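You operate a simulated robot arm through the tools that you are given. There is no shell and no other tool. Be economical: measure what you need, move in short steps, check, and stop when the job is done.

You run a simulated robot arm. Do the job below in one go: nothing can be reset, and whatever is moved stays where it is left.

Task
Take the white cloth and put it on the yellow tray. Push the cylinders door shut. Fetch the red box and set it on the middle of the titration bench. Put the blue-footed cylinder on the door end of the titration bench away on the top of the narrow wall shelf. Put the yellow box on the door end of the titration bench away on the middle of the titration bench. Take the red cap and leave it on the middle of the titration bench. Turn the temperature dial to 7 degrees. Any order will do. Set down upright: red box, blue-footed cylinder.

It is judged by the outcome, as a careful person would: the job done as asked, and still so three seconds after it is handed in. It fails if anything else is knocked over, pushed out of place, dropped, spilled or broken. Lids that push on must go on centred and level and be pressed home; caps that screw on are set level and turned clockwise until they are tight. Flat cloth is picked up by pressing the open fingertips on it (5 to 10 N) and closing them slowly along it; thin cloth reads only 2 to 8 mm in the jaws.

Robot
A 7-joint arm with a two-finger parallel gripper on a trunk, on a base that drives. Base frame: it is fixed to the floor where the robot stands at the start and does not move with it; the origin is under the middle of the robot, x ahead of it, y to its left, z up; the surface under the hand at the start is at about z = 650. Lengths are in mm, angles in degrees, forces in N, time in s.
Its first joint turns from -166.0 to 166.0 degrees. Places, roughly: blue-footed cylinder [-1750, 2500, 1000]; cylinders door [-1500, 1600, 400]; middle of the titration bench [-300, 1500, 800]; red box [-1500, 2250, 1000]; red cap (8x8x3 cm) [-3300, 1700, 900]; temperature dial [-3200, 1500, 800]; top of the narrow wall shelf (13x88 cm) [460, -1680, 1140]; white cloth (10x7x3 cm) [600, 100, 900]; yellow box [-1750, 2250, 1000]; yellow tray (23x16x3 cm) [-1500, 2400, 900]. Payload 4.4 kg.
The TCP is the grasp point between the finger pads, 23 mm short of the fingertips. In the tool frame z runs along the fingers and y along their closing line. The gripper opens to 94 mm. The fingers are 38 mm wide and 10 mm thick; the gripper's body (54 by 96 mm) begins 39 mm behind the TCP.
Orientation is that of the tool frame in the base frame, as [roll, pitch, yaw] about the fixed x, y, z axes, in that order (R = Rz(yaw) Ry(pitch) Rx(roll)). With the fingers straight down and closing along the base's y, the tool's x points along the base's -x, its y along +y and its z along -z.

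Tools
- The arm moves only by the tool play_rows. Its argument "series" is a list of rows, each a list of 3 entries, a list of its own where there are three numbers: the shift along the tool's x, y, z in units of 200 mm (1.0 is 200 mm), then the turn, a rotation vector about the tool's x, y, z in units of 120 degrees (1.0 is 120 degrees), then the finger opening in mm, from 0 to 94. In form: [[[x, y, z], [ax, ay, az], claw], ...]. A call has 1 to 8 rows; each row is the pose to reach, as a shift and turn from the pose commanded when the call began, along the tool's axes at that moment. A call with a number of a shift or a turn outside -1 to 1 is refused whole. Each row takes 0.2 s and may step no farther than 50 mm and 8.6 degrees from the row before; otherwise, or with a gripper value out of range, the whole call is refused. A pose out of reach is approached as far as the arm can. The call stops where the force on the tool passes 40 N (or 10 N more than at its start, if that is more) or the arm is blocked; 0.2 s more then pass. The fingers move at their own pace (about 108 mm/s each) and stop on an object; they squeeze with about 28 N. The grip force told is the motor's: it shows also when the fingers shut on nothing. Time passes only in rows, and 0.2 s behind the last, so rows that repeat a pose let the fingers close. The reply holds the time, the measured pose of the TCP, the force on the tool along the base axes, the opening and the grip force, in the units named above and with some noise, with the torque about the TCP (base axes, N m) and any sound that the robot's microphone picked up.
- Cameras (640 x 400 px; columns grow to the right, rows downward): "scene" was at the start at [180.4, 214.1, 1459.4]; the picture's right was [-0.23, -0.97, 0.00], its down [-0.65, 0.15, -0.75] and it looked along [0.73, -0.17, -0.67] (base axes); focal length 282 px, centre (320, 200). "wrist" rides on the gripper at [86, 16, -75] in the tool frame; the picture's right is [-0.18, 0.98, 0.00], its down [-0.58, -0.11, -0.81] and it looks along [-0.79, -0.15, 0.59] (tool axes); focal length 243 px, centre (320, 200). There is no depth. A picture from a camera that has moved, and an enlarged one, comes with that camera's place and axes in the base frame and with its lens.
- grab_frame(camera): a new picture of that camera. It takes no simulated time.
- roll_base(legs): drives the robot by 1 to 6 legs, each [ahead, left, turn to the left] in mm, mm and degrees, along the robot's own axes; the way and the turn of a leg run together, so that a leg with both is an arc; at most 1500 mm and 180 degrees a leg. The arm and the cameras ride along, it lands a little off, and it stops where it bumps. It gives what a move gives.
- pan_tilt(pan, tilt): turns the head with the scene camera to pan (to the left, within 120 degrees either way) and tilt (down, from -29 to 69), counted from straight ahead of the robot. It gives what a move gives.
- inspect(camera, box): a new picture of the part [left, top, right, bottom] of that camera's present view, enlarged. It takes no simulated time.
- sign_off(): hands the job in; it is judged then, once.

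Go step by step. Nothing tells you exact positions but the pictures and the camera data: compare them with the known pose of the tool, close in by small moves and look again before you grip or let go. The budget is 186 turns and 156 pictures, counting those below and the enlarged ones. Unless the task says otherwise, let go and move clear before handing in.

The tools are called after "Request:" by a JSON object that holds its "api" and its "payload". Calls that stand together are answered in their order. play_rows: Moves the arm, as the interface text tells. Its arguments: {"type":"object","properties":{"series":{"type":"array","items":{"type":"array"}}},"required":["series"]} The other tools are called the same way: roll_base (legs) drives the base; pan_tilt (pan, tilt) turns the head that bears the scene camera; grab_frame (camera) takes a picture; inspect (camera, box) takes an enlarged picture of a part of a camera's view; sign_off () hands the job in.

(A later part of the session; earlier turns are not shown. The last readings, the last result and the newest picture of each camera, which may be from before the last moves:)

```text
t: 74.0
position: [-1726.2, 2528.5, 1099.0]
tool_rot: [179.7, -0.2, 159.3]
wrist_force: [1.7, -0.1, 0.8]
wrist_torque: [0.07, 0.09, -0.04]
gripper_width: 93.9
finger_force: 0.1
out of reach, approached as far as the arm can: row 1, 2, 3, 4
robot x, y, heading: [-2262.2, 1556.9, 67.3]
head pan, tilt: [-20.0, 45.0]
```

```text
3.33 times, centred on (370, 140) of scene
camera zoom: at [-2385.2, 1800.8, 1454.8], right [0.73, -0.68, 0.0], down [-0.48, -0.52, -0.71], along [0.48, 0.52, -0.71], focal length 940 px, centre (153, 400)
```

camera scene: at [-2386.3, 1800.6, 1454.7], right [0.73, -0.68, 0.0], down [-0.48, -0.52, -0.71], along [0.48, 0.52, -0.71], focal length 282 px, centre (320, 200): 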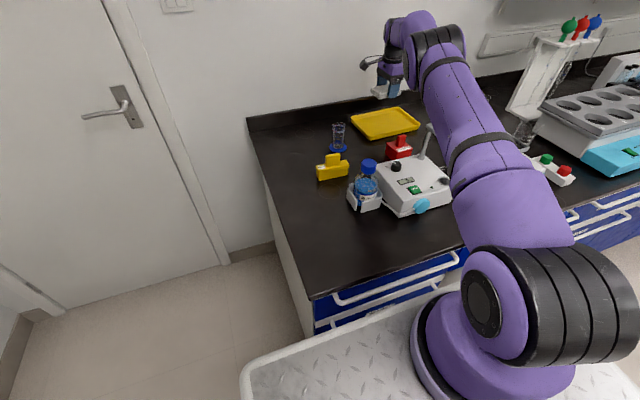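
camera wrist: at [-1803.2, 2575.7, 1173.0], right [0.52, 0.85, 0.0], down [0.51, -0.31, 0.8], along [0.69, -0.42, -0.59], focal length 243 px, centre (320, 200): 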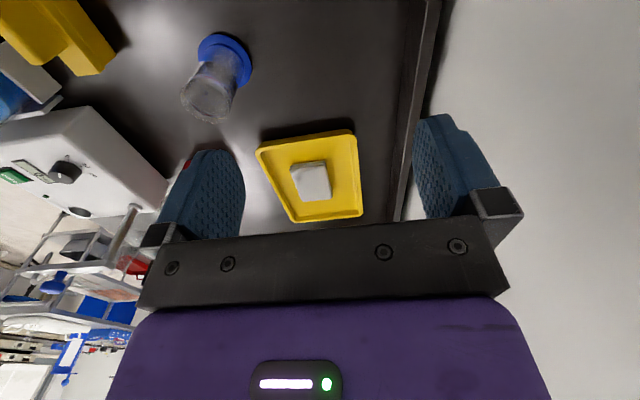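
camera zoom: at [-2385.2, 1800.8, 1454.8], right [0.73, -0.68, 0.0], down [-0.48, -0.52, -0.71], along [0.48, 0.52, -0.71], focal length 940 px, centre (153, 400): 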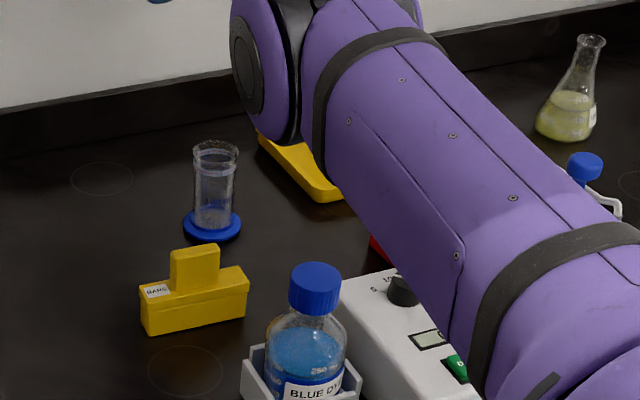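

The arm got stuck near full extension and drifted along its reach limit, though nothing was touched. I'll pull straight back towards the robot in a small test.

Request:
{"api": "play_rows", "payload": {"series": [[[0, -0.15, 0], [0, 0, 0], 94], [[0, -0.35, 0], [0, 0, 0], 94], [[0, -0.55, 0], [0, 0, 0], 94], [[0, -0.75, 0], [0, 0, 0], 94]]}}

Request:
{"api": "grab_frame", "payload": {"camera": "scene"}}

```text
t: 75.0
position: [-1715.9, 2521.1, 1119.1]
tool_rot: [179.8, -0.2, 159.3]
wrist_force: [-0.7, -0.2, -0.8]
wrist_torque: [-0.07, 0.0, -0.02]
gripper_width: 94.0
finger_force: 0.1
out of reach, approached as far as the arm can: row 1, 2, 3, 4
robot x, y, heading: [-2264.1, 1554.6, 67.5]
head pan, tilt: [-20.0, 45.0]
```

```text
118 pictures are left
camera scene: at [-2386.2, 1801.2, 1454.6], right [0.73, -0.68, 0.0], down [-0.48, -0.52, -0.71], along [0.48, 0.52, -0.71], focal length 282 px, centre (320, 200)
```

scene: 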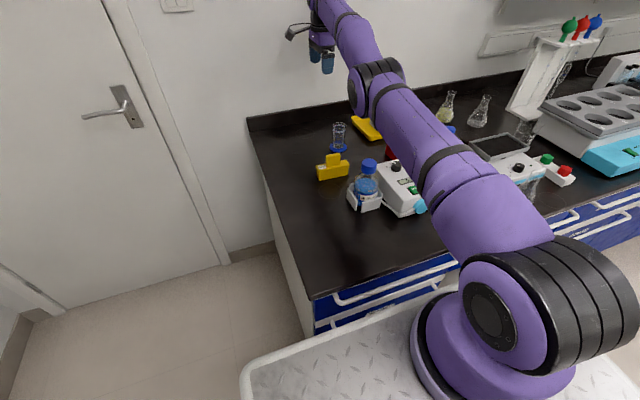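

The elbow looks straight, which is a singular pose. I'll command farther back and upward to break out of it; that space is clear.

Request:
{"api": "play_rows", "payload": {"series": [[[0, -0.1, -0.1], [0, 0, 0], 94], [[0, -0.25, -0.2], [0, 0, 0], 94], [[0, -0.4, -0.3], [0, 0, 0], 94], [[0, -0.55, -0.4], [0, 0, 0], 94], [[0, -0.7, -0.4], [0, 0, 0], 94], [[0, -0.7, -0.4], [0, 0, 0], 94]]}}

Request:
{"api": "grab_frame", "payload": {"camera": "scene"}}

```text
t: 76.4
position: [-1710.7, 2487.4, 1234.2]
tool_rot: [179.7, -0.2, 159.3]
wrist_force: [0.1, 0.4, 0.2]
wrist_torque: [0.03, 0.0, 0.0]
gripper_width: 93.8
finger_force: 0.1
out of reach, approached as far as the arm can: row 1, 2, 3, 4, 5, 6
robot x, y, heading: [-2260.9, 1562.0, 67.1]
head pan, tilt: [-20.0, 45.0]
```

```text
117 pictures are left
camera scene: at [-2386.1, 1800.8, 1454.7], right [0.73, -0.68, 0.0], down [-0.48, -0.52, -0.71], along [0.48, 0.52, -0.71], focal length 282 px, centre (320, 200)
```

scene: 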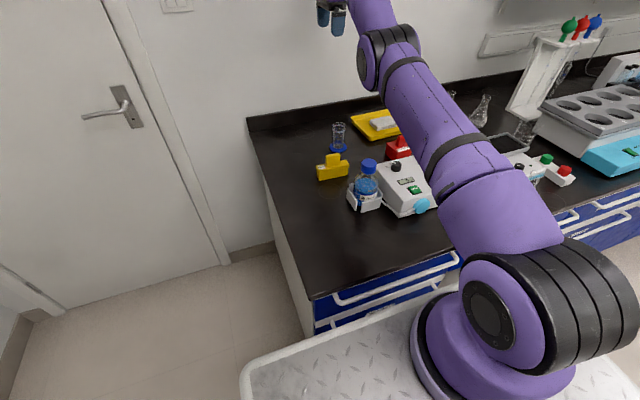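

The elbow probably settled on the wrong side of its stretch. I'll bring the command back out to the arm's true pose, then come in again.

Request:
{"api": "play_rows", "payload": {"series": [[[-0.03, 0.2, -0.04], [0, 0, 0], 94], [[-0.06, 0.4, -0.08], [0, 0, 0], 94], [[-0.09, 0.6, -0.12], [0, 0, 0], 94], [[-0.115, 0.8, -0.15], [0, 0, 0], 94]]}}

Request:
{"api": "play_rows", "payload": {"series": [[[-0.03, 0.2, -0.04], [0, 0, 0], 94], [[-0.06, 0.4, -0.08], [0, 0, 0], 94], [[-0.09, 0.6, -0.12], [0, 0, 0], 94], [[-0.115, 0.8, -0.15], [0, 0, 0], 94]]}}

Request:
{"api": "play_rows", "payload": {"series": [[[-0.03, 0.2, -0.04], [0, 0, 0], 94], [[-0.06, 0.4, -0.08], [0, 0, 0], 94], [[-0.09, 0.6, -0.12], [0, 0, 0], 94], [[-0.115, 0.8, -0.15], [0, 0, 0], 94]]}}

```text
t: 77.4
position: [-1715.2, 2493.3, 1233.1]
tool_rot: [179.7, -0.2, 159.3]
wrist_force: [0.0, 0.4, -0.8]
wrist_torque: [-0.01, 0.01, 0.01]
gripper_width: 94.2
finger_force: 0.0
out of reach, approached as far as the arm can: row 1, 2, 3, 4
robot x, y, heading: [-2263.0, 1556.2, 67.5]
head pan, tilt: [-20.0, 45.0]
```

```text
t: 78.4
position: [-1716.1, 2492.0, 1233.0]
tool_rot: [179.8, -0.2, 159.3]
wrist_force: [0.5, 0.5, 0.0]
wrist_torque: [0.0, -0.02, 0.02]
gripper_width: 93.8
finger_force: 0.1
out of reach, approached as far as the arm can: row 1, 2, 3, 4
robot x, y, heading: [-2264.5, 1559.7, 67.4]
head pan, tilt: [-20.0, 45.0]
```

```text
t: 79.4
position: [-1714.7, 2493.0, 1232.1]
tool_rot: [179.7, -0.3, 159.3]
wrist_force: [0.9, -0.1, -0.7]
wrist_torque: [-0.01, 0.02, 0.0]
gripper_width: 93.8
finger_force: 0.1
out of reach, approached as far as the arm can: row 1, 2, 3, 4
robot x, y, heading: [-2262.9, 1558.2, 67.3]
head pan, tilt: [-20.0, 45.0]
```

Request:
{"api": "play_rows", "payload": {"series": [[[0, 0.2, 0], [0, 0, 0], 94], [[0, 0.4, 0], [0, 0, 0], 94], [[0, 0.4, 0], [0, 0, 0], 94], [[0, 0.2, 0], [0, 0, 0], 94], [[0, 0.0, 0], [0, 0, 0], 94], [[0, -0.2, 0], [0, 0, 0], 94], [[0, -0.4, 0], [0, 0, 0], 94]]}}

Request:
{"api": "grab_frame", "payload": {"camera": "scene"}}

```text
t: 81.0
position: [-1741.7, 2418.3, 1229.1]
tool_rot: [179.7, -0.1, 159.3]
wrist_force: [0.5, 0.0, -2.0]
wrist_torque: [-0.08, 0.04, -0.01]
gripper_width: 93.9
finger_force: 0.1
out of reach, approached as far as the arm can: row 1, 2, 3, 4
robot x, y, heading: [-2255.5, 1558.9, 67.2]
head pan, tilt: [-20.0, 45.0]
```

```text
116 pictures are left
camera scene: at [-2385.4, 1802.0, 1454.5], right [0.73, -0.68, 0.0], down [-0.48, -0.52, -0.71], along [0.48, 0.52, -0.71], focal length 282 px, centre (320, 200)
```

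scene: 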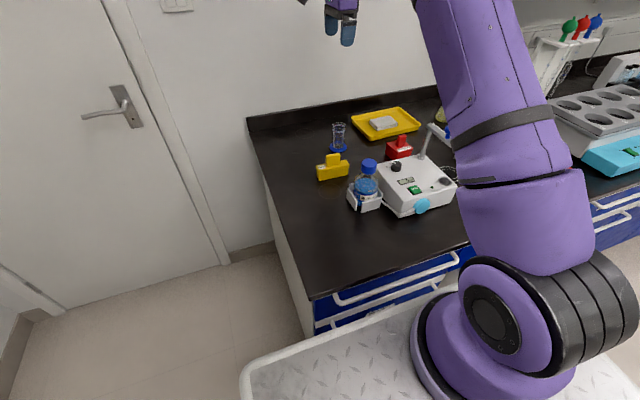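

That freed it: the elbow is bent normally again. Now I'll move above the yellow box.

Request:
{"api": "play_rows", "payload": {"series": [[[0.06, -0.14, 0.05], [0, 0, 0], 94], [[0.12, -0.28, 0.15], [0, 0, 0], 94], [[0.18, -0.42, 0.28], [0, 0, 0], 94], [[0.24, -0.56, 0.42], [0, 0, 0], 94], [[0.3, -0.7, 0.56], [0, 0, 0], 94], [[0.38, -0.84, 0.7], [0, 0, 0], 94], [[0.38, -0.84, 0.85], [0, 0, 0], 94]]}}

Request:
{"api": "grab_frame", "payload": {"camera": "wrist"}}

Request:
{"api": "inspect", "payload": {"camera": "scene", "box": [290, 80, 450, 200]}}

```text
t: 82.6
position: [-1868.5, 2288.3, 1060.1]
tool_rot: [179.7, 0.0, 159.3]
wrist_force: [-0.4, -0.7, 0.2]
wrist_torque: [-0.02, -0.01, 0.01]
gripper_width: 93.8
finger_force: 0.1
robot x, y, heading: [-2261.4, 1558.3, 67.3]
head pan, tilt: [-20.0, 45.0]
```

```text
115 pictures are left
camera wrist: at [-1945.4, 2333.7, 1134.9], right [0.52, 0.85, 0.01], down [0.51, -0.31, 0.8], along [0.69, -0.42, -0.59], focal length 243 px, centre (320, 200)
```

wrist: 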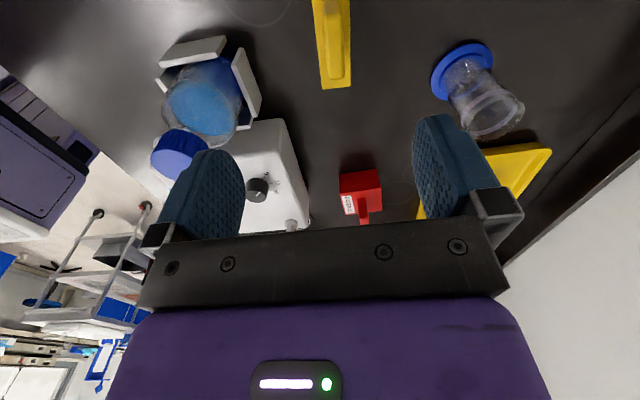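

```text
3.33 times, centred on (370, 140) of scene
camera zoom: at [-2386.1, 1800.7, 1454.7], right [0.73, -0.68, 0.0], down [-0.48, -0.52, -0.71], along [0.48, 0.52, -0.71], focal length 940 px, centre (153, 400)
```

zoom: 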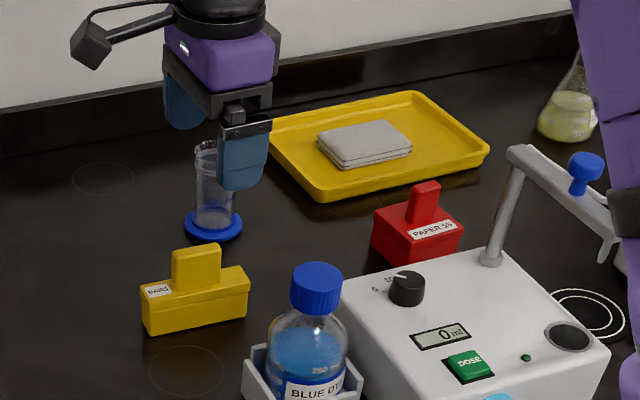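

The yellow box has a thin body with a handle. I'm nearly above it, so I'll correct 12 mm, rotate slightly and come lower to look.

Request:
{"api": "play_rows", "payload": {"series": [[[0.02, 0.03, 0.1], [0, 0, 0.03], 94], [[0.04, 0.06, 0.25], [0, 0, 0.032], 94], [[0.04, 0.06, 0.375], [0, 0, 0.032], 94]]}}

Request:
{"api": "grab_frame", "payload": {"camera": "wrist"}}

Request:
{"api": "inspect", "payload": {"camera": "scene", "box": [290, 120, 390, 195]}}

```text
t: 83.4
position: [-1874.5, 2302.4, 985.8]
tool_rot: [179.7, -0.2, 155.5]
wrist_force: [-0.1, -0.6, 0.5]
wrist_torque: [0.05, -0.02, 0.0]
gripper_width: 93.9
finger_force: 0.0
robot x, y, heading: [-2262.0, 1559.7, 67.4]
head pan, tilt: [-20.0, 45.0]
```

```text
113 pictures are left
camera wrist: at [-1948.0, 2353.1, 1059.2], right [0.58, 0.82, 0.01], down [0.48, -0.35, 0.8], along [0.66, -0.46, -0.59], focal length 243 px, centre (320, 200)
```

wrist: 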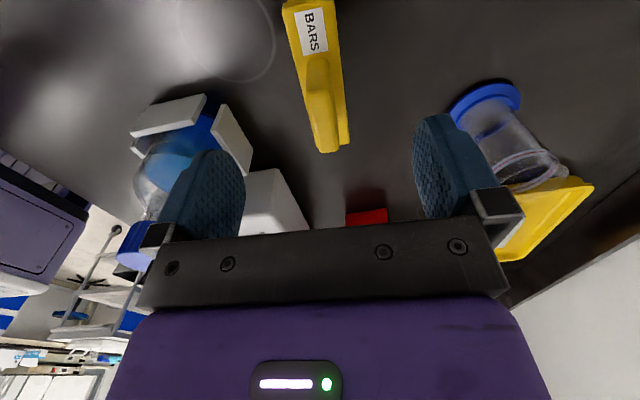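

```text
5.33 times, centred on (340, 158) of scene
camera zoom: at [-2386.2, 1800.6, 1454.7], right [0.73, -0.68, 0.0], down [-0.48, -0.52, -0.71], along [0.48, 0.52, -0.71], focal length 1504 px, centre (213, 427)
```

zoom: 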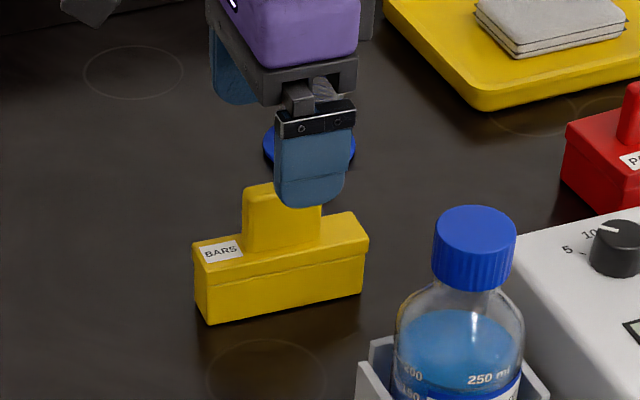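

The handle is aligned between the fingers. I'll descend to grip it.

Request:
{"api": "play_rows", "payload": {"series": [[[0, 0.01, 0.1], [0, 0, 0], 94], [[0, 0.01, 0.2], [0, 0, 0], 94], [[0, 0.01, 0.27], [0, 0, 0], 94]]}}

Request:
{"api": "grab_frame", "payload": {"camera": "wrist"}}

Request:
{"api": "inspect", "payload": {"camera": "scene", "box": [290, 120, 390, 195]}}

```text
t: 84.2
position: [-1873.0, 2304.2, 931.8]
tool_rot: [179.7, -0.1, 155.5]
wrist_force: [-0.4, 0.0, 0.0]
wrist_torque: [0.02, -0.03, 0.01]
gripper_width: 94.0
finger_force: 0.0
robot x, y, heading: [-2262.4, 1561.2, 67.1]
head pan, tilt: [-20.0, 45.0]
```

```text
111 pictures are left
camera wrist: at [-1946.3, 2355.4, 1006.2], right [0.58, 0.82, 0.0], down [0.48, -0.35, 0.8], along [0.66, -0.46, -0.59], focal length 243 px, centre (320, 200)
```

wrist: 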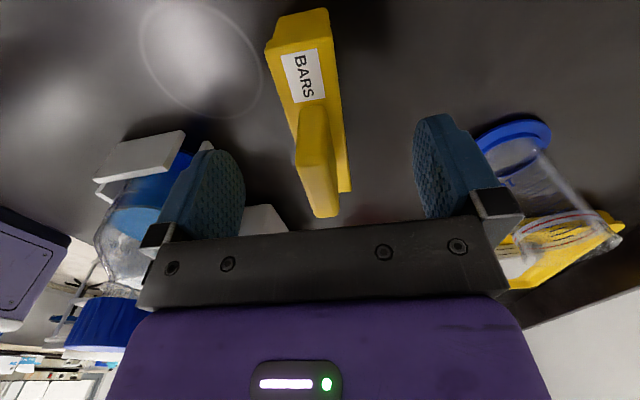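

```text
5.33 times, centred on (340, 158) of scene
camera zoom: at [-2386.2, 1800.7, 1454.7], right [0.73, -0.68, 0.0], down [-0.48, -0.52, -0.71], along [0.48, 0.52, -0.71], focal length 1504 px, centre (213, 427)
```

zoom: 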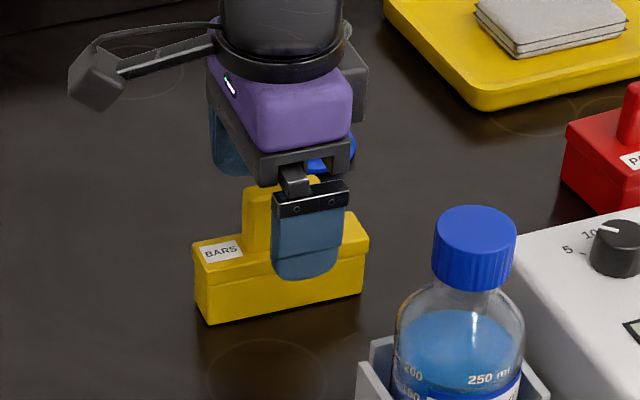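

The handle's centre is about 14 mm towards the near end. I'll shift and close.

Request:
{"api": "play_rows", "payload": {"series": [[[0.07, 0, 0], [0, 0, 0], 94], [[0.07, 0, 0], [0, 0, 0], 60], [[0.07, 0, 0], [0, 0, 0], 30], [[0.07, 0, 0], [0, 0, 0], 10], [[0.07, 0, 0], [0, 0, 0], 0], [[0.07, 0, 0], [0, 0, 0], 0]]}}

Request:
{"api": "play_rows", "payload": {"series": [[[0, 0, -0.1], [0, 0, 0], 0], [[0, 0, -0.3], [0, 0, 0], 0], [[0, 0, -0.5], [0, 0, 0], 0], [[0, 0, -0.7], [0, 0, 0], 0]]}}

Request:
{"api": "grab_frame", "payload": {"camera": "scene"}}

Request:
{"api": "grab_frame", "payload": {"camera": "wrist"}}

```text
t: 85.6
position: [-1885.5, 2310.2, 932.2]
tool_rot: [179.6, -0.2, 155.5]
wrist_force: [-0.6, -1.0, -0.6]
wrist_torque: [0.03, 0.0, -0.01]
gripper_width: 14.4
finger_force: 27.6
robot x, y, heading: [-2260.4, 1559.2, 67.2]
head pan, tilt: [-20.0, 45.0]
```

```text
t: 86.6
position: [-1885.7, 2313.8, 1074.9]
tool_rot: [179.8, -0.2, 155.6]
wrist_force: [-0.2, 0.5, -0.9]
wrist_torque: [-0.02, 0.02, 0.0]
gripper_width: 14.7
finger_force: 27.7
robot x, y, heading: [-2263.7, 1558.0, 67.4]
head pan, tilt: [-20.0, 45.0]
```

```text
109 pictures are left
camera scene: at [-2385.9, 1801.5, 1454.6], right [0.73, -0.68, 0.0], down [-0.48, -0.52, -0.71], along [0.48, 0.52, -0.71], focal length 282 px, centre (320, 200)
```

scene: 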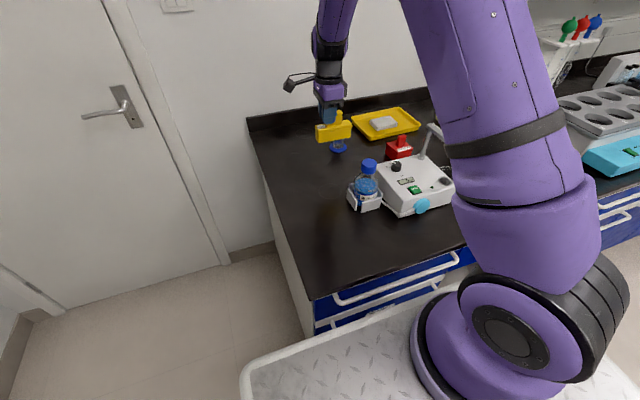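

```text
108 pictures are left
camera wrist: at [-1958.9, 2363.3, 1148.5], right [0.58, 0.82, 0.0], down [0.48, -0.34, 0.8], along [0.66, -0.46, -0.59], focal length 243 px, centre (320, 200)
```

wrist: 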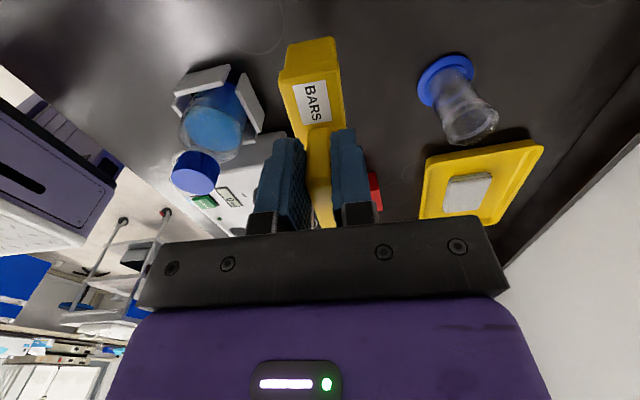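

The yellow box is held whole. I'll raise it over the blue bottle, pull the arm in, back off the bench and reverse through the lane.

Request:
{"api": "play_rows", "payload": {"series": [[[0, 0, -0.2], [0, 0, 0], 0], [[0, 0, -0.4], [0, 0, 0], 0], [[0, 0, -0.55], [0, 0, 0], 0], [[0, -0.2, -0.55], [0, 0, 0], 0], [[0, -0.4, -0.55], [0, 0, 0], 0], [[0, -0.6, -0.55], [0, 0, 0], 0], [[0, -0.8, -0.55], [0, 0, 0], 0], [[0, -1.0, -0.55], [0, 0, 0], 0]]}}

Request:
{"api": "roll_base", "payload": {"legs": [[-320, 0, 0], [0, 0, 90.2]]}}

Request:
{"api": "pan_tilt", "payload": {"pan": -120, "tilt": 40}}

Request:
{"api": "grab_frame", "payload": {"camera": "scene"}}

```text
t: 88.4
position: [-1968.6, 2129.0, 1180.4]
tool_rot: [179.7, -0.2, 155.5]
wrist_force: [0.4, 1.0, -1.2]
wrist_torque: [-0.04, 0.02, -0.04]
gripper_width: 14.4
finger_force: 28.1
robot x, y, heading: [-2264.0, 1558.4, 67.1]
head pan, tilt: [-20.0, 45.0]
```

```text
t: 94.5
position: [-2972.7, 1517.3, 1182.0]
tool_rot: [179.8, -0.2, -110.5]
wrist_force: [-0.1, -0.1, -0.5]
wrist_torque: [0.0, 0.0, 0.01]
gripper_width: 14.5
finger_force: 28.2
robot x, y, heading: [-2383.4, 1260.4, 161.0]
head pan, tilt: [-20.0, 45.0]
```

```text
t: 96.3
position: [-2974.7, 1517.7, 1179.8]
tool_rot: [179.7, -0.3, -110.5]
wrist_force: [0.0, 0.1, -0.8]
wrist_torque: [0.01, 0.04, 0.03]
gripper_width: 14.6
finger_force: 28.1
robot x, y, heading: [-2385.4, 1262.4, 161.3]
head pan, tilt: [-120.0, 40.0]
```

```text
107 pictures are left
camera scene: at [-2493.3, 1127.1, 1461.9], right [0.66, -0.75, 0.0], down [-0.48, -0.42, -0.77], along [0.58, 0.5, -0.64], focal length 282 px, centre (320, 200)
```

scene: 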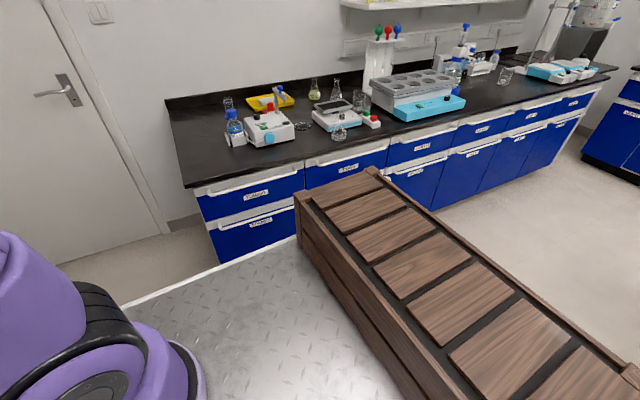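

Heading overshot a little. I'll correct it, reverse halfway and check.

Request:
{"api": "roll_base", "payload": {"legs": [[0, 0, -3.8], [-1150, 0, 0]]}}

Request:
{"api": "pan_tilt", "payload": {"pan": 110, "tilt": 50}}

Request:
{"api": "grab_frame", "payload": {"camera": "scene"}}

```text
t: 102.6
position: [-1899.9, 1117.5, 1182.1]
tool_rot: [179.8, -0.2, -114.6]
wrist_force: [0.3, 0.8, -1.2]
wrist_torque: [-0.01, 0.0, 0.0]
gripper_width: 14.4
finger_force: 28.2
robot x, y, heading: [-1333.5, 819.2, 157.1]
head pan, tilt: [-120.0, 40.0]
```

```text
t: 105.8
position: [-1900.5, 1115.8, 1180.9]
tool_rot: [179.7, -0.1, -114.7]
wrist_force: [0.1, 0.0, -1.4]
wrist_torque: [-0.02, 0.0, 0.0]
gripper_width: 14.2
finger_force: 27.9
robot x, y, heading: [-1332.8, 824.8, 156.9]
head pan, tilt: [110.0, 50.0]
```

```text
106 pictures are left
camera scene: at [-1519.9, 566.1, 1447.8], right [-1.0, 0.05, 0.0], down [0.04, 0.77, -0.64], along [-0.03, -0.64, -0.77], focal length 282 px, centre (320, 200)
```

scene: 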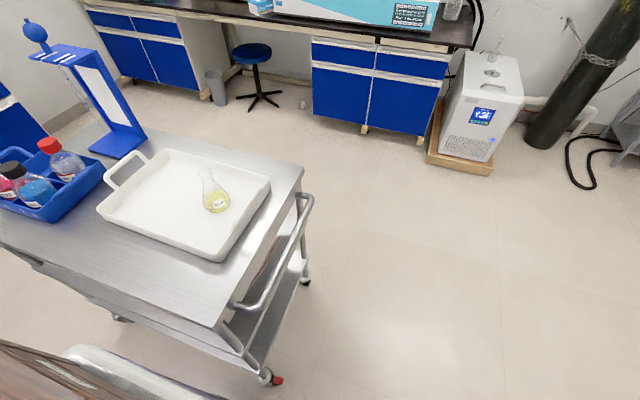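

Clearance is good, so I'll reverse the rest of the way, turn to face the bench and approach.

Request:
{"api": "roll_base", "payload": {"legs": [[-1360, 0, 0.5], [0, 0, -90], [300, 0, 0]]}}

Request:
{"api": "pan_tilt", "payload": {"pan": 30, "tilt": 40}}

Request:
{"api": "grab_frame", "payload": {"camera": "scene"}}

```text
t: 118.1
position: [300.7, 1186.2, 1180.5]
tool_rot: [179.7, -0.2, 157.8]
wrist_force: [-0.6, 0.7, -0.7]
wrist_torque: [0.01, 0.04, -0.01]
gripper_width: 14.5
finger_force: 27.7
robot x, y, heading: [28.6, 606.6, 69.7]
head pan, tilt: [110.0, 50.0]
```

```text
t: 119.6
position: [300.0, 1184.8, 1181.5]
tool_rot: [179.7, -0.1, 157.8]
wrist_force: [0.7, -0.6, -1.4]
wrist_torque: [-0.01, 0.0, 0.0]
gripper_width: 14.2
finger_force: 28.3
robot x, y, heading: [27.1, 606.1, 69.5]
head pan, tilt: [30.0, 40.0]
```

```text
105 pictures are left
camera scene: at [-171.9, 863.0, 1461.9], right [0.99, 0.17, 0.0], down [0.11, -0.63, -0.77], along [-0.13, 0.76, -0.64], focal length 282 px, centre (320, 200)
```

scene: 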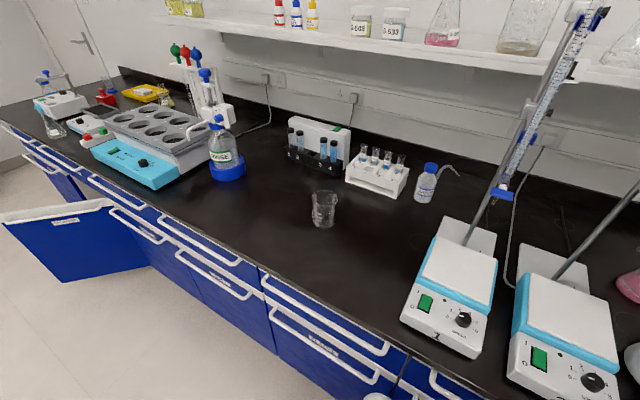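

I can see the middle of the bench: a beaker stands right at the nominal spot, with free surface in front of and beside it. I'll back off a bit and strafe left to face it.

Request:
{"api": "roll_base", "payload": {"legs": [[0, 0, -2.2], [-150, 0, 0], [0, 750, 0]]}}

Request:
{"api": "pan_tilt", "payload": {"pan": -20, "tilt": 50}}

Request:
{"api": "grab_frame", "payload": {"camera": "scene"}}

Request:
{"api": "grab_frame", "payload": {"camera": "wrist"}}

```text
t: 125.0
position: [-412.8, 1324.7, 1180.5]
tool_rot: [179.7, -0.2, 154.9]
wrist_force: [-0.2, -0.1, -1.2]
wrist_torque: [-0.01, 0.02, -0.02]
gripper_width: 14.7
finger_force: 27.9
robot x, y, heading: [-715.5, 756.1, 66.5]
head pan, tilt: [30.0, 40.0]
```

```text
t: 126.2
position: [-414.9, 1324.5, 1181.2]
tool_rot: [179.7, 0.0, 154.8]
wrist_force: [-0.1, -0.2, 0.3]
wrist_torque: [0.0, -0.01, 0.03]
gripper_width: 14.4
finger_force: 28.0
robot x, y, heading: [-713.3, 755.3, 66.4]
head pan, tilt: [-20.0, 50.0]
```

```text
104 pictures are left
camera scene: at [-839.1, 999.3, 1447.8], right [0.73, -0.69, 0.0], down [-0.53, -0.56, -0.64], along [0.44, 0.47, -0.77], focal length 282 px, centre (320, 200)
```

scene: 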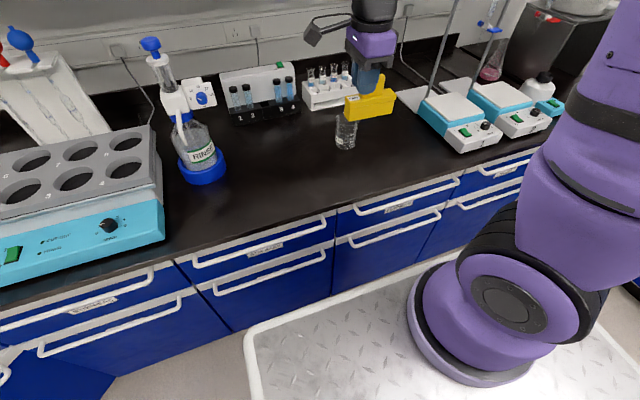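

```text
103 pictures are left
camera wrist: at [-486.6, 1376.3, 1255.0], right [0.59, 0.81, 0.0], down [0.48, -0.35, 0.8], along [0.65, -0.47, -0.59], focal length 243 px, centre (320, 200)
```

wrist: 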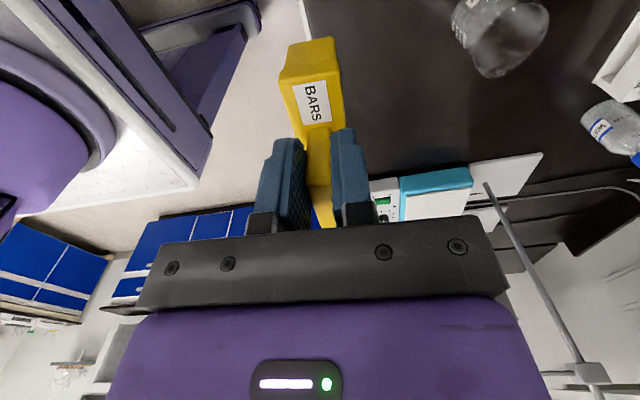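

I'll place the yellow box just in front of the beaker at about (−345, 1385): first move over and down.

Request:
{"api": "play_rows", "payload": {"series": [[[-0.05, 0.11, 0.15], [0, 0, 0], 0], [[-0.1, 0.22, 0.3], [0, 0, 0], 0], [[-0.14, 0.32, 0.47], [0, 0, 0], 0], [[-0.185, 0.425, 0.65], [0, 0, 0], 0], [[-0.185, 0.425, 0.85], [0, 0, 0], 0], [[-0.185, 0.425, 1.0], [0, 0, 0], 0]]}}

Request:
{"api": "grab_frame", "payload": {"camera": "scene"}}

Request:
{"api": "grab_frame", "payload": {"camera": "wrist"}}

```text
t: 127.6
position: [-345.3, 1387.6, 980.7]
tool_rot: [179.7, -0.2, 154.9]
wrist_force: [-0.7, -0.5, 0.5]
wrist_torque: [0.02, -0.02, -0.02]
gripper_width: 14.6
finger_force: 28.3
robot x, y, heading: [-713.0, 762.0, 66.5]
head pan, tilt: [-20.0, 50.0]
```

```text
102 pictures are left
camera scene: at [-839.2, 998.8, 1447.8], right [0.73, -0.69, 0.0], down [-0.53, -0.56, -0.64], along [0.44, 0.47, -0.77], focal length 282 px, centre (320, 200)
```

scene: 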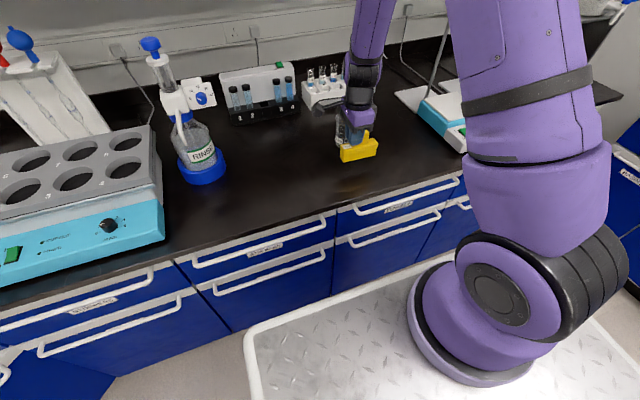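

```text
101 pictures are left
camera wrist: at [-417.8, 1438.8, 1054.8], right [0.59, 0.81, 0.01], down [0.48, -0.35, 0.8], along [0.65, -0.47, -0.59], focal length 243 px, centre (320, 200)
```

wrist: 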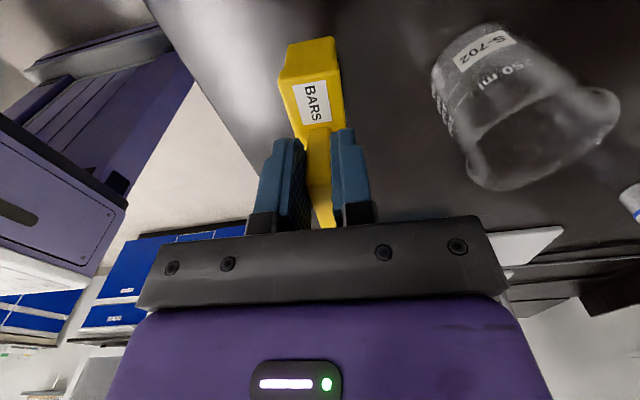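

Request:
{"api": "play_rows", "payload": {"series": [[[0, 0, 0.1], [0, 0, 0], 0], [[0, 0, 0.19], [0, 0, 0], 0], [[0, 0, 0.22], [0, 0, 0], 0], [[0, 0, 0.235], [0, 0, 0], 0], [[0, 0, 0.25], [0, 0, 0], 0]]}}

Request:
{"api": "inspect", "payload": {"camera": "scene", "box": [320, 100, 420, 175]}}

```text
t: 128.8
position: [-344.7, 1386.3, 932.2]
tool_rot: [179.6, -0.2, 154.7]
wrist_force: [-0.8, -1.1, 15.4]
wrist_torque: [-0.42, -0.5, -0.01]
gripper_width: 14.6
finger_force: 28.0
robot x, y, heading: [-716.3, 761.1, 66.6]
head pan, tilt: [-20.0, 50.0]
```

```text
5.33 times, centred on (370, 138) of scene
camera zoom: at [-839.4, 998.7, 1447.8], right [0.73, -0.69, 0.0], down [-0.53, -0.56, -0.64], along [0.44, 0.47, -0.77], focal length 1504 px, centre (53, 533)
```

zoom: 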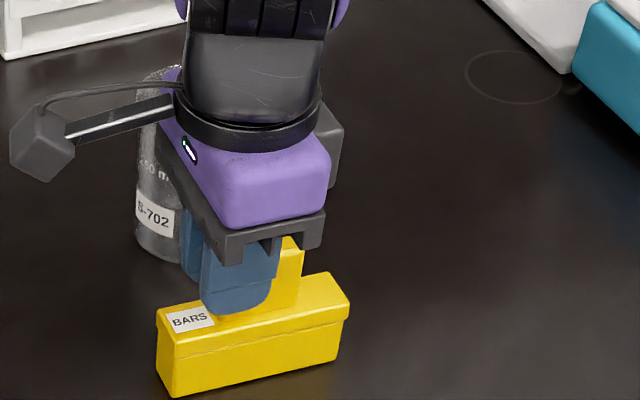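

Contact at the same grip height, so I'll release and lift.

Request:
{"api": "play_rows", "payload": {"series": [[[0, 0, -0.005], [0, 0, 0], 20], [[0, 0, -0.005], [0, 0, 0], 32], [[0, 0, -0.005], [0, 0, 0], 40], [[0, 0, -0.1], [0, 0, 0], 40], [[0, 0, -0.3], [0, 0, 0], 40], [[0, 0, -0.5], [0, 0, 0], 40], [[0, 0, -0.7], [0, 0, 0], 40], [[0, 0, -0.9], [0, 0, 0], 40]]}}

Request:
{"api": "pan_tilt", "payload": {"pan": 40, "tilt": 40}}

Request:
{"api": "grab_frame", "payload": {"camera": "scene"}}

Request:
{"api": "grab_frame", "payload": {"camera": "wrist"}}

```text
t: 130.6
position: [-345.3, 1387.7, 1111.9]
tool_rot: [179.7, -0.2, 154.7]
wrist_force: [0.0, 0.6, -0.7]
wrist_torque: [-0.05, 0.01, 0.02]
gripper_width: 40.1
finger_force: 0.1
robot x, y, heading: [-716.4, 759.0, 66.4]
head pan, tilt: [-20.0, 50.0]
```

```text
t: 131.9
position: [-345.4, 1386.1, 1111.4]
tool_rot: [179.6, -0.1, 154.8]
wrist_force: [0.4, 0.4, -0.7]
wrist_torque: [0.0, -0.02, 0.0]
gripper_width: 39.8
finger_force: 0.1
robot x, y, heading: [-715.2, 760.8, 66.5]
head pan, tilt: [40.0, 40.0]
```

```text
99 pictures are left
camera scene: at [-916.1, 1024.8, 1461.9], right [0.96, 0.28, 0.0], down [0.18, -0.62, -0.77], along [-0.22, 0.73, -0.64], focal length 282 px, centre (320, 200)
```

scene: 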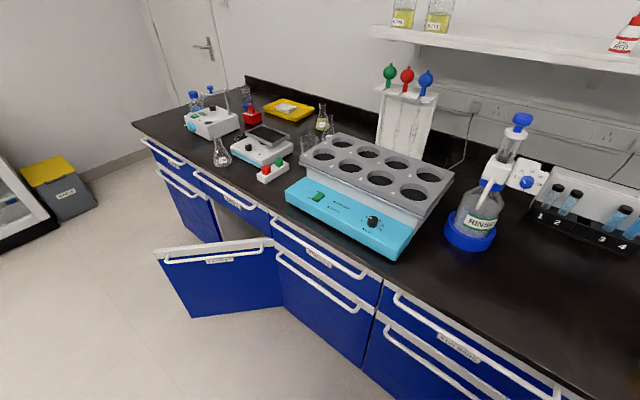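

```text
98 pictures are left
camera wrist: at [-418.4, 1438.2, 1184.6], right [0.59, 0.81, 0.0], down [0.48, -0.35, 0.8], along [0.65, -0.47, -0.59], focal length 243 px, centre (320, 200)
```

wrist: 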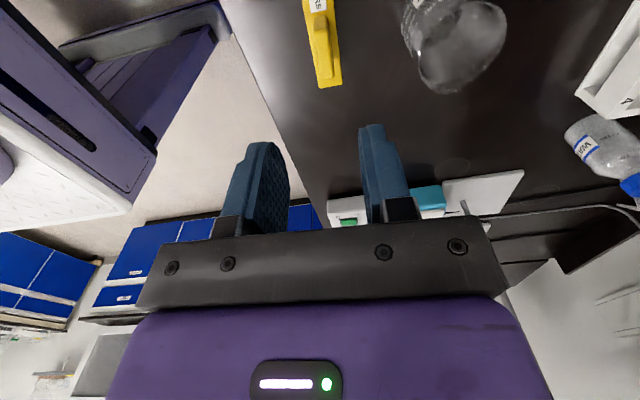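

The yellow box is placed. Next is the door: hinge at about (−1326, 1705), tip at about (−1749, 1509), top z≈590, standing open about 47°. I'll pull the hand in and work the base round to the outside of the door.

Request:
{"api": "play_rows", "payload": {"series": [[[0, -0.2, 0], [0, 0, 0], 0], [[0, -0.4, 0], [0, 0, 0], 0]]}}

Request:
{"api": "roll_base", "payload": {"legs": [[-60, 0, 0.9], [0, 560, 0]]}}

Request:
{"api": "pan_tilt", "payload": {"pan": 60, "tilt": 50}}

Request:
{"api": "grab_frame", "payload": {"camera": "scene"}}

Request:
{"api": "pan_tilt", "payload": {"pan": 120, "tilt": 55}}

Request:
{"api": "grab_frame", "payload": {"camera": "scene"}}

```text
t: 132.5
position: [-379.2, 1311.8, 1108.5]
tool_rot: [179.7, -0.1, 154.8]
wrist_force: [0.2, 0.8, -1.0]
wrist_torque: [0.0, -0.02, 0.02]
gripper_width: 0.0
finger_force: 28.3
robot x, y, heading: [-717.5, 761.2, 66.6]
head pan, tilt: [40.0, 40.0]
```

```text
t: 136.3
position: [-935.8, 1479.5, 1109.2]
tool_rot: [179.7, -0.2, 155.6]
wrist_force: [0.3, 0.3, 0.1]
wrist_torque: [-0.03, 0.01, -0.01]
gripper_width: 0.0
finger_force: 28.2
robot x, y, heading: [-1261.1, 922.2, 67.5]
head pan, tilt: [40.0, 40.0]
```

```text
t: 137.1
position: [-935.4, 1480.1, 1108.9]
tool_rot: [179.8, -0.2, 155.5]
wrist_force: [0.1, -0.2, 0.5]
wrist_torque: [-0.03, -0.02, -0.02]
gripper_width: 0.1
finger_force: 27.6
robot x, y, heading: [-1263.1, 925.3, 67.8]
head pan, tilt: [60.0, 50.0]
```

```text
97 pictures are left
camera scene: at [-1489.9, 1164.9, 1447.8], right [0.8, 0.61, 0.0], down [0.46, -0.61, -0.64], along [-0.39, 0.51, -0.77], focal length 282 px, centre (320, 200)
```

scene: 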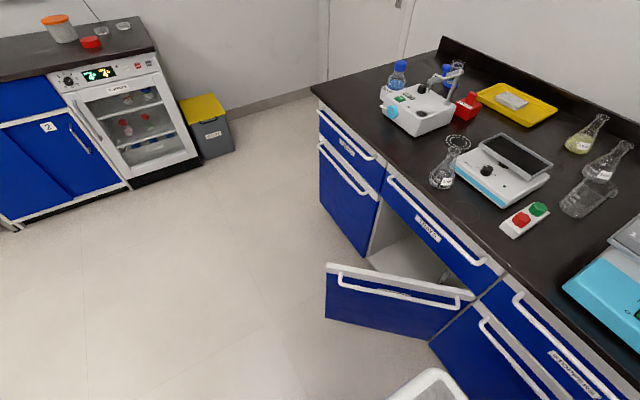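

```text
t: 138.4
position: [-935.2, 1480.3, 1109.4]
tool_rot: [179.7, -0.2, 155.6]
wrist_force: [-0.2, 0.3, 1.2]
wrist_torque: [-0.02, 0.0, -0.01]
gripper_width: 0.0
finger_force: 27.5
robot x, y, heading: [-1262.7, 921.9, 67.4]
head pan, tilt: [120.0, 55.0]
```

```text
96 pictures are left
camera scene: at [-1514.7, 1094.4, 1441.3], right [-0.13, 0.99, 0.0], down [0.81, 0.1, -0.57], along [-0.57, -0.07, -0.82], focal length 282 px, centre (320, 200)
```

scene: 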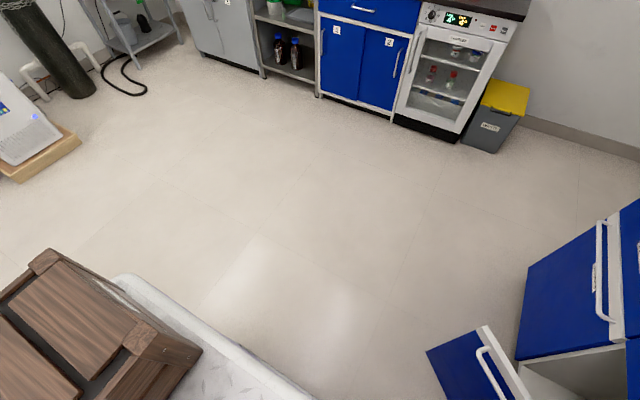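

Clear floor lies beyond. I'll go back 60, left 330, back 380, then left 380 to stand outside the door's swing.

Request:
{"api": "roll_base", "payload": {"legs": [[-60, 0, 0], [0, 330, 0], [-380, 0, 0], [0, 340, 0]]}}

Request:
{"api": "pan_tilt", "payload": {"pan": 0, "tilt": 35}}

Request:
{"api": "grab_frame", "payload": {"camera": "scene"}}

```text
t: 145.0
position: [-1727.8, 1328.1, 1109.7]
tool_rot: [179.7, -0.2, 156.0]
wrist_force: [-0.3, 0.4, 0.6]
wrist_torque: [0.02, -0.03, -0.02]
gripper_width: 0.0
finger_force: 28.3
robot x, y, heading: [-2053.1, 763.0, 67.8]
head pan, tilt: [120.0, 55.0]
```

```text
t: 147.0
position: [-1726.9, 1327.4, 1110.7]
tool_rot: [179.7, -0.2, 156.0]
wrist_force: [0.3, 0.5, 0.7]
wrist_torque: [-0.02, 0.03, 0.0]
gripper_width: 0.0
finger_force: 28.0
robot x, y, heading: [-2050.7, 766.6, 67.8]
head pan, tilt: [0.0, 35.0]
```

```text
95 pictures are left
camera scene: at [-2199.7, 1029.2, 1469.5], right [0.93, -0.38, 0.0], down [-0.22, -0.53, -0.82], along [0.31, 0.76, -0.57], focal length 282 px, centre (320, 200)
```

scene: 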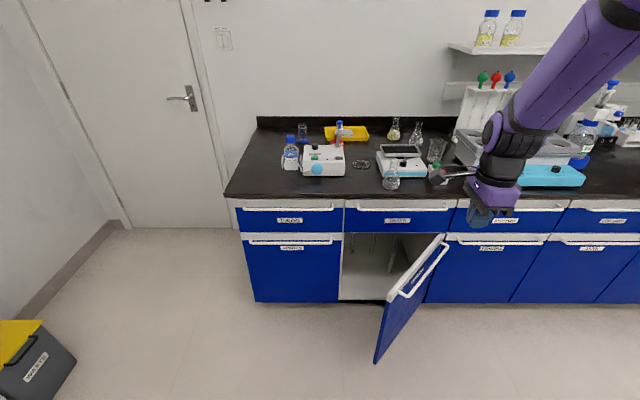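

I see the door's outer face from here. I'll back off a little more, tilt the closed fingers 45° forward while extending, then lower.

Request:
{"api": "roll_base", "payload": {"legs": [[-80, 0, 0]]}}

Request:
{"api": "play_rows", "payload": {"series": [[[0, 0.12, 0.1], [-0.065, 0, 0], 0], [[0, 0.25, 0.2], [-0.13, 0, 0], 0], [[0, 0.38, 0.3], [-0.195, 0, 0], 0], [[0, 0.5, 0.4], [-0.26, 0, 0], 0], [[0, 0.63, 0.5], [-0.32, 0, 0], 0], [[0, 0.75, 0.6], [-0.375, 0, 0], 0]]}}

Request:
{"api": "play_rows", "payload": {"series": [[[0, -0.17, 0.17], [0, 0, 0], 0], [[0, -0.34, 0.34], [0, 0, 0], 0], [[0, -0.51, 0.51], [0, 0, 0], 0], [[0, -0.68, 0.68], [0, 0, 0], 0]]}}

Request:
{"api": "grab_frame", "payload": {"camera": "scene"}}

```text
t: 148.1
position: [-1757.7, 1254.5, 1110.3]
tool_rot: [179.7, -0.2, 156.0]
wrist_force: [-0.6, -0.5, -0.1]
wrist_torque: [-0.02, -0.01, 0.01]
gripper_width: 0.0
finger_force: 27.8
robot x, y, heading: [-2078.2, 692.7, 67.7]
head pan, tilt: [0.0, 35.0]
```

```text
t: 149.5
position: [-1696.1, 1392.3, 993.3]
tool_rot: [134.5, -0.2, 155.9]
wrist_force: [-0.4, 0.0, -0.2]
wrist_torque: [-0.02, -0.03, 0.02]
gripper_width: 0.0
finger_force: 27.5
robot x, y, heading: [-2078.1, 699.2, 67.6]
head pan, tilt: [0.0, 35.0]
```

```text
t: 150.5
position: [-1699.0, 1393.9, 799.1]
tool_rot: [134.7, -0.1, 156.0]
wrist_force: [-1.0, -0.2, -0.1]
wrist_torque: [0.01, -0.01, 0.02]
gripper_width: 0.1
finger_force: 27.5
robot x, y, heading: [-2079.2, 694.6, 67.6]
head pan, tilt: [0.0, 35.0]
```

```text
94 pictures are left
camera scene: at [-2229.7, 955.5, 1469.5], right [0.93, -0.38, 0.0], down [-0.22, -0.53, -0.82], along [0.31, 0.76, -0.57], focal length 282 px, centre (320, 200)
```

scene: 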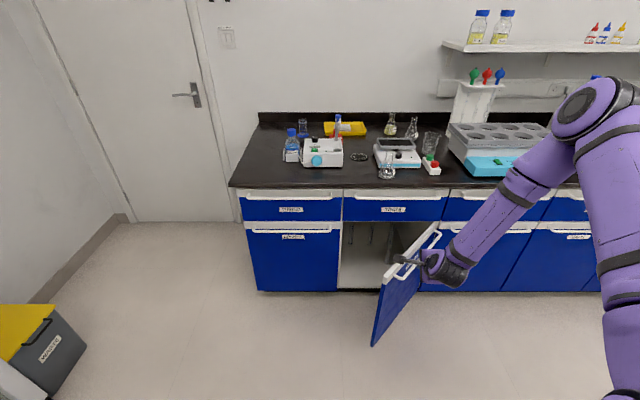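

Request:
{"api": "play_rows", "payload": {"series": [[[0, -0.17, 0.17], [0, 0, 0], 0], [[0, -0.34, 0.34], [0, 0, 0], 0], [[0, -0.53, 0.53], [0, 0, 0], 0]]}}

Request:
{"api": "play_rows", "payload": {"series": [[[0, -0.17, 0.17], [0, 0, 0], 0], [[0, -0.34, 0.34], [0, 0, 0], 0], [[0, -0.53, 0.53], [0, 0, 0], 0]]}}

Request:
{"api": "grab_frame", "payload": {"camera": "scene"}}

```text
refused: row 3 steps farther than a row can; nothing moved
```

```text
refused: row 3 steps farther than a row can; nothing moved
```

```text
93 pictures are left
camera scene: at [-2229.7, 955.5, 1469.5], right [0.93, -0.38, 0.0], down [-0.22, -0.53, -0.82], along [0.31, 0.76, -0.57], focal length 282 px, centre (320, 200)
```

scene: 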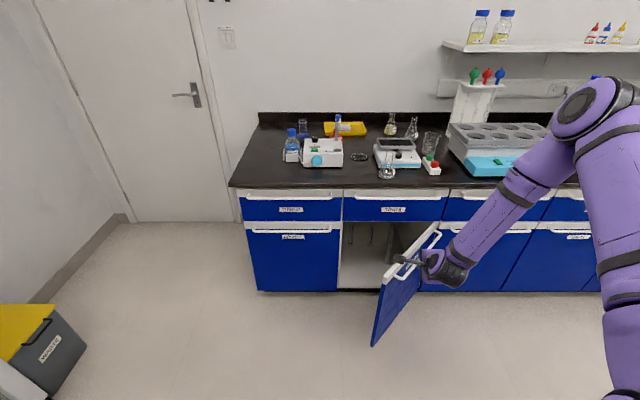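

Request:
{"api": "play_rows", "payload": {"series": [[[0, -0.17, 0.17], [0, 0, 0], 0], [[0, -0.34, 0.34], [0, 0, 0], 0], [[0, -0.51, 0.51], [0, 0, 0], 0]]}}

Request:
{"api": "play_rows", "payload": {"series": [[[0, -0.17, 0.17], [0, 0, 0], 0], [[0, -0.34, 0.34], [0, 0, 0], 0], [[0, -0.51, 0.51], [0, 0, 0], 0]]}}

Request:
{"api": "grab_frame", "payload": {"camera": "scene"}}

```text
t: 151.3
position: [-1695.9, 1396.4, 652.6]
tool_rot: [134.7, -0.2, 156.0]
wrist_force: [-0.5, 0.0, -0.3]
wrist_torque: [-0.01, 0.03, 0.02]
gripper_width: 0.0
finger_force: 27.8
robot x, y, heading: [-2084.2, 694.6, 67.6]
head pan, tilt: [0.0, 35.0]
```

```text
t: 152.1
position: [-1697.5, 1397.0, 509.8]
tool_rot: [134.6, -0.2, 156.0]
wrist_force: [-0.3, -0.5, -0.7]
wrist_torque: [-0.02, 0.01, 0.0]
gripper_width: 0.0
finger_force: 28.0
robot x, y, heading: [-2082.2, 693.0, 67.7]
head pan, tilt: [0.0, 35.0]
```

```text
92 pictures are left
camera scene: at [-2229.4, 955.8, 1469.5], right [0.93, -0.38, 0.0], down [-0.22, -0.53, -0.82], along [0.31, 0.76, -0.57], focal length 282 px, centre (320, 200)
```

scene: 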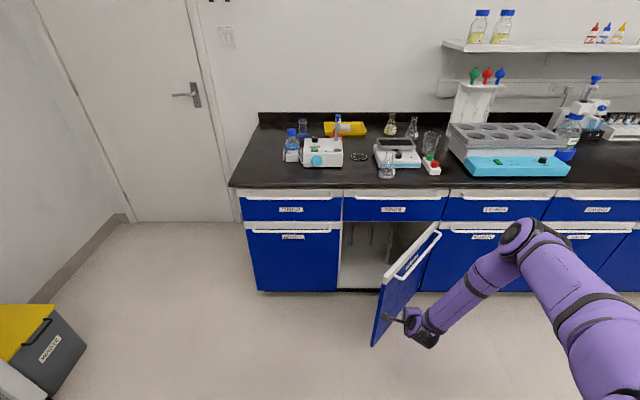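

The hand is in front of the panel, below the handle. I'll drive the base ahead to push the door.

Request:
{"api": "roll_base", "payload": {"legs": [[250, 0, 0]]}}

Request:
{"api": "grab_frame", "payload": {"camera": "scene"}}

```text
t: 153.4
position: [-1653.7, 1517.8, 505.2]
tool_rot: [135.6, -0.4, 156.6]
wrist_force: [0.4, 0.1, -0.2]
wrist_torque: [-0.02, -0.01, 0.02]
gripper_width: 0.0
finger_force: 28.1
robot x, y, heading: [-2028.2, 821.2, 67.8]
head pan, tilt: [0.0, 35.0]
stopped in leg 1: the force on the tool passed its limit at 82 N (the readings are from after the stop); the commanded pose is now the measured one
```

```text
91 pictures are left
camera scene: at [-2177.4, 1083.6, 1469.5], right [0.93, -0.38, 0.0], down [-0.22, -0.53, -0.82], along [0.31, 0.76, -0.57], focal length 282 px, centre (320, 200)
```

scene: 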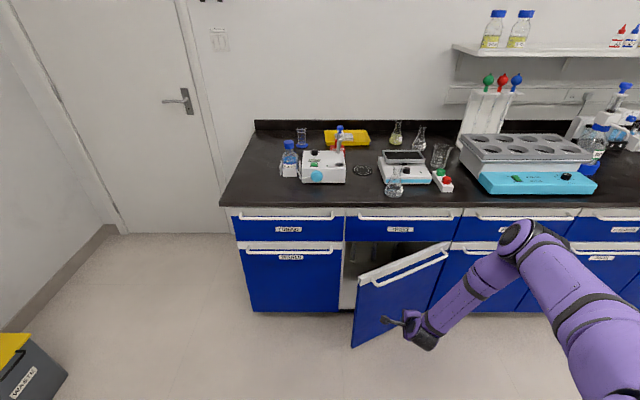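

The door moved, with a brief knock. I'll push on in shorter legs.

Request:
{"api": "roll_base", "payload": {"legs": [[50, 0, 0], [50, 0, 0]]}}

Request:
{"api": "roll_base", "payload": {"legs": [[40, 0, 0], [40, 0, 0]]}}

Request:
{"api": "grab_frame", "payload": {"camera": "scene"}}

```text
t: 154.9
position: [-1616.6, 1611.0, 505.7]
tool_rot: [135.6, -0.5, 156.5]
wrist_force: [0.5, -0.1, 0.0]
wrist_torque: [-0.01, -0.05, 0.0]
gripper_width: 0.2
finger_force: 27.8
robot x, y, heading: [-1990.1, 912.8, 67.7]
head pan, tilt: [0.0, 35.0]
```

```text
t: 156.2
position: [-1586.6, 1685.9, 505.1]
tool_rot: [135.6, -0.4, 156.6]
wrist_force: [0.2, 0.1, 0.6]
wrist_torque: [0.03, 0.0, -0.01]
gripper_width: 0.0
finger_force: 28.8
robot x, y, heading: [-1960.9, 989.0, 67.6]
head pan, tilt: [0.0, 35.0]
```

```text
90 pictures are left
camera scene: at [-2109.3, 1250.4, 1469.5], right [0.93, -0.38, 0.0], down [-0.22, -0.53, -0.82], along [0.31, 0.76, -0.57], focal length 282 px, centre (320, 200)
```

scene: 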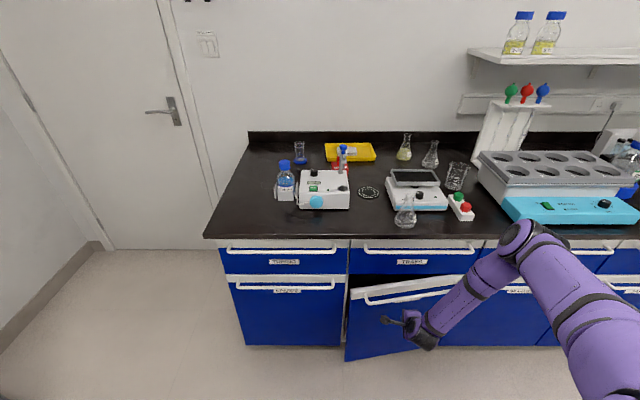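

Request:
{"api": "roll_base", "payload": {"legs": [[35, 0, 0], [30, 0, 0]]}}

Request:
{"api": "grab_frame", "payload": {"camera": "scene"}}

```text
t: 157.5
position: [-1562.2, 1746.3, 505.3]
tool_rot: [135.5, -0.5, 156.8]
wrist_force: [1.4, -0.3, -0.1]
wrist_torque: [0.01, -0.04, 0.0]
gripper_width: 0.0
finger_force: 27.8
robot x, y, heading: [-1936.6, 1053.3, 68.0]
head pan, tilt: [0.0, 35.0]
```

```text
89 pictures are left
camera scene: at [-2084.8, 1311.0, 1469.5], right [0.93, -0.38, 0.0], down [-0.22, -0.53, -0.82], along [0.31, 0.76, -0.57], focal length 282 px, centre (320, 200)
```

scene: 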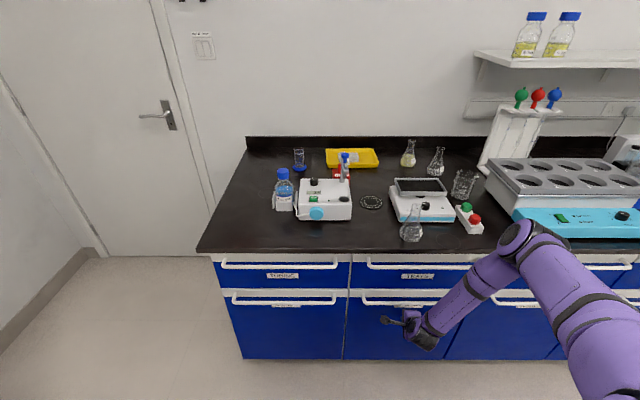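

It looks shut. I'll press a few millimetres more with the arm to confirm.

Request:
{"api": "play_rows", "payload": {"series": [[[0, 0.02, 0.02], [0, 0, 0], 0], [[0, 0.04, 0.04], [0, 0, 0], 0], [[0, 0.06, 0.06], [0, 0, 0], 0]]}}

Request:
{"api": "inspect", "payload": {"camera": "scene", "box": [310, 240, 530, 380]}}

```text
t: 158.3
position: [-1555.2, 1761.1, 505.6]
tool_rot: [135.7, -0.5, 156.7]
wrist_force: [0.2, -0.4, -0.1]
wrist_torque: [-0.02, -0.01, -0.02]
gripper_width: 0.1
finger_force: 27.8
robot x, y, heading: [-1939.5, 1048.7, 67.7]
head pan, tilt: [0.0, 35.0]
```

```text
2.86 times, centred on (420, 310) of scene
camera zoom: at [-2084.8, 1311.0, 1469.5], right [0.93, -0.38, 0.0], down [-0.22, -0.53, -0.82], along [0.31, 0.76, -0.57], focal length 806 px, centre (34, -114)
```

zoom: 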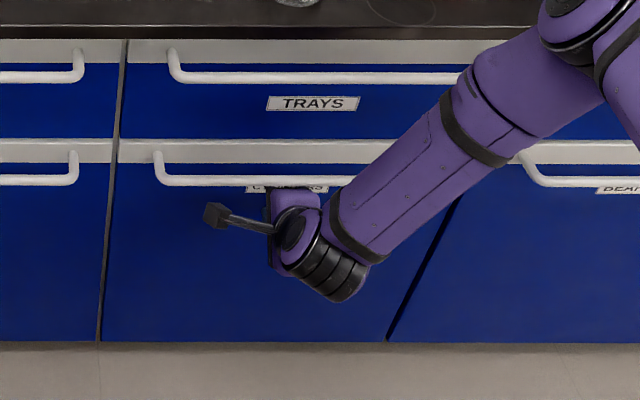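

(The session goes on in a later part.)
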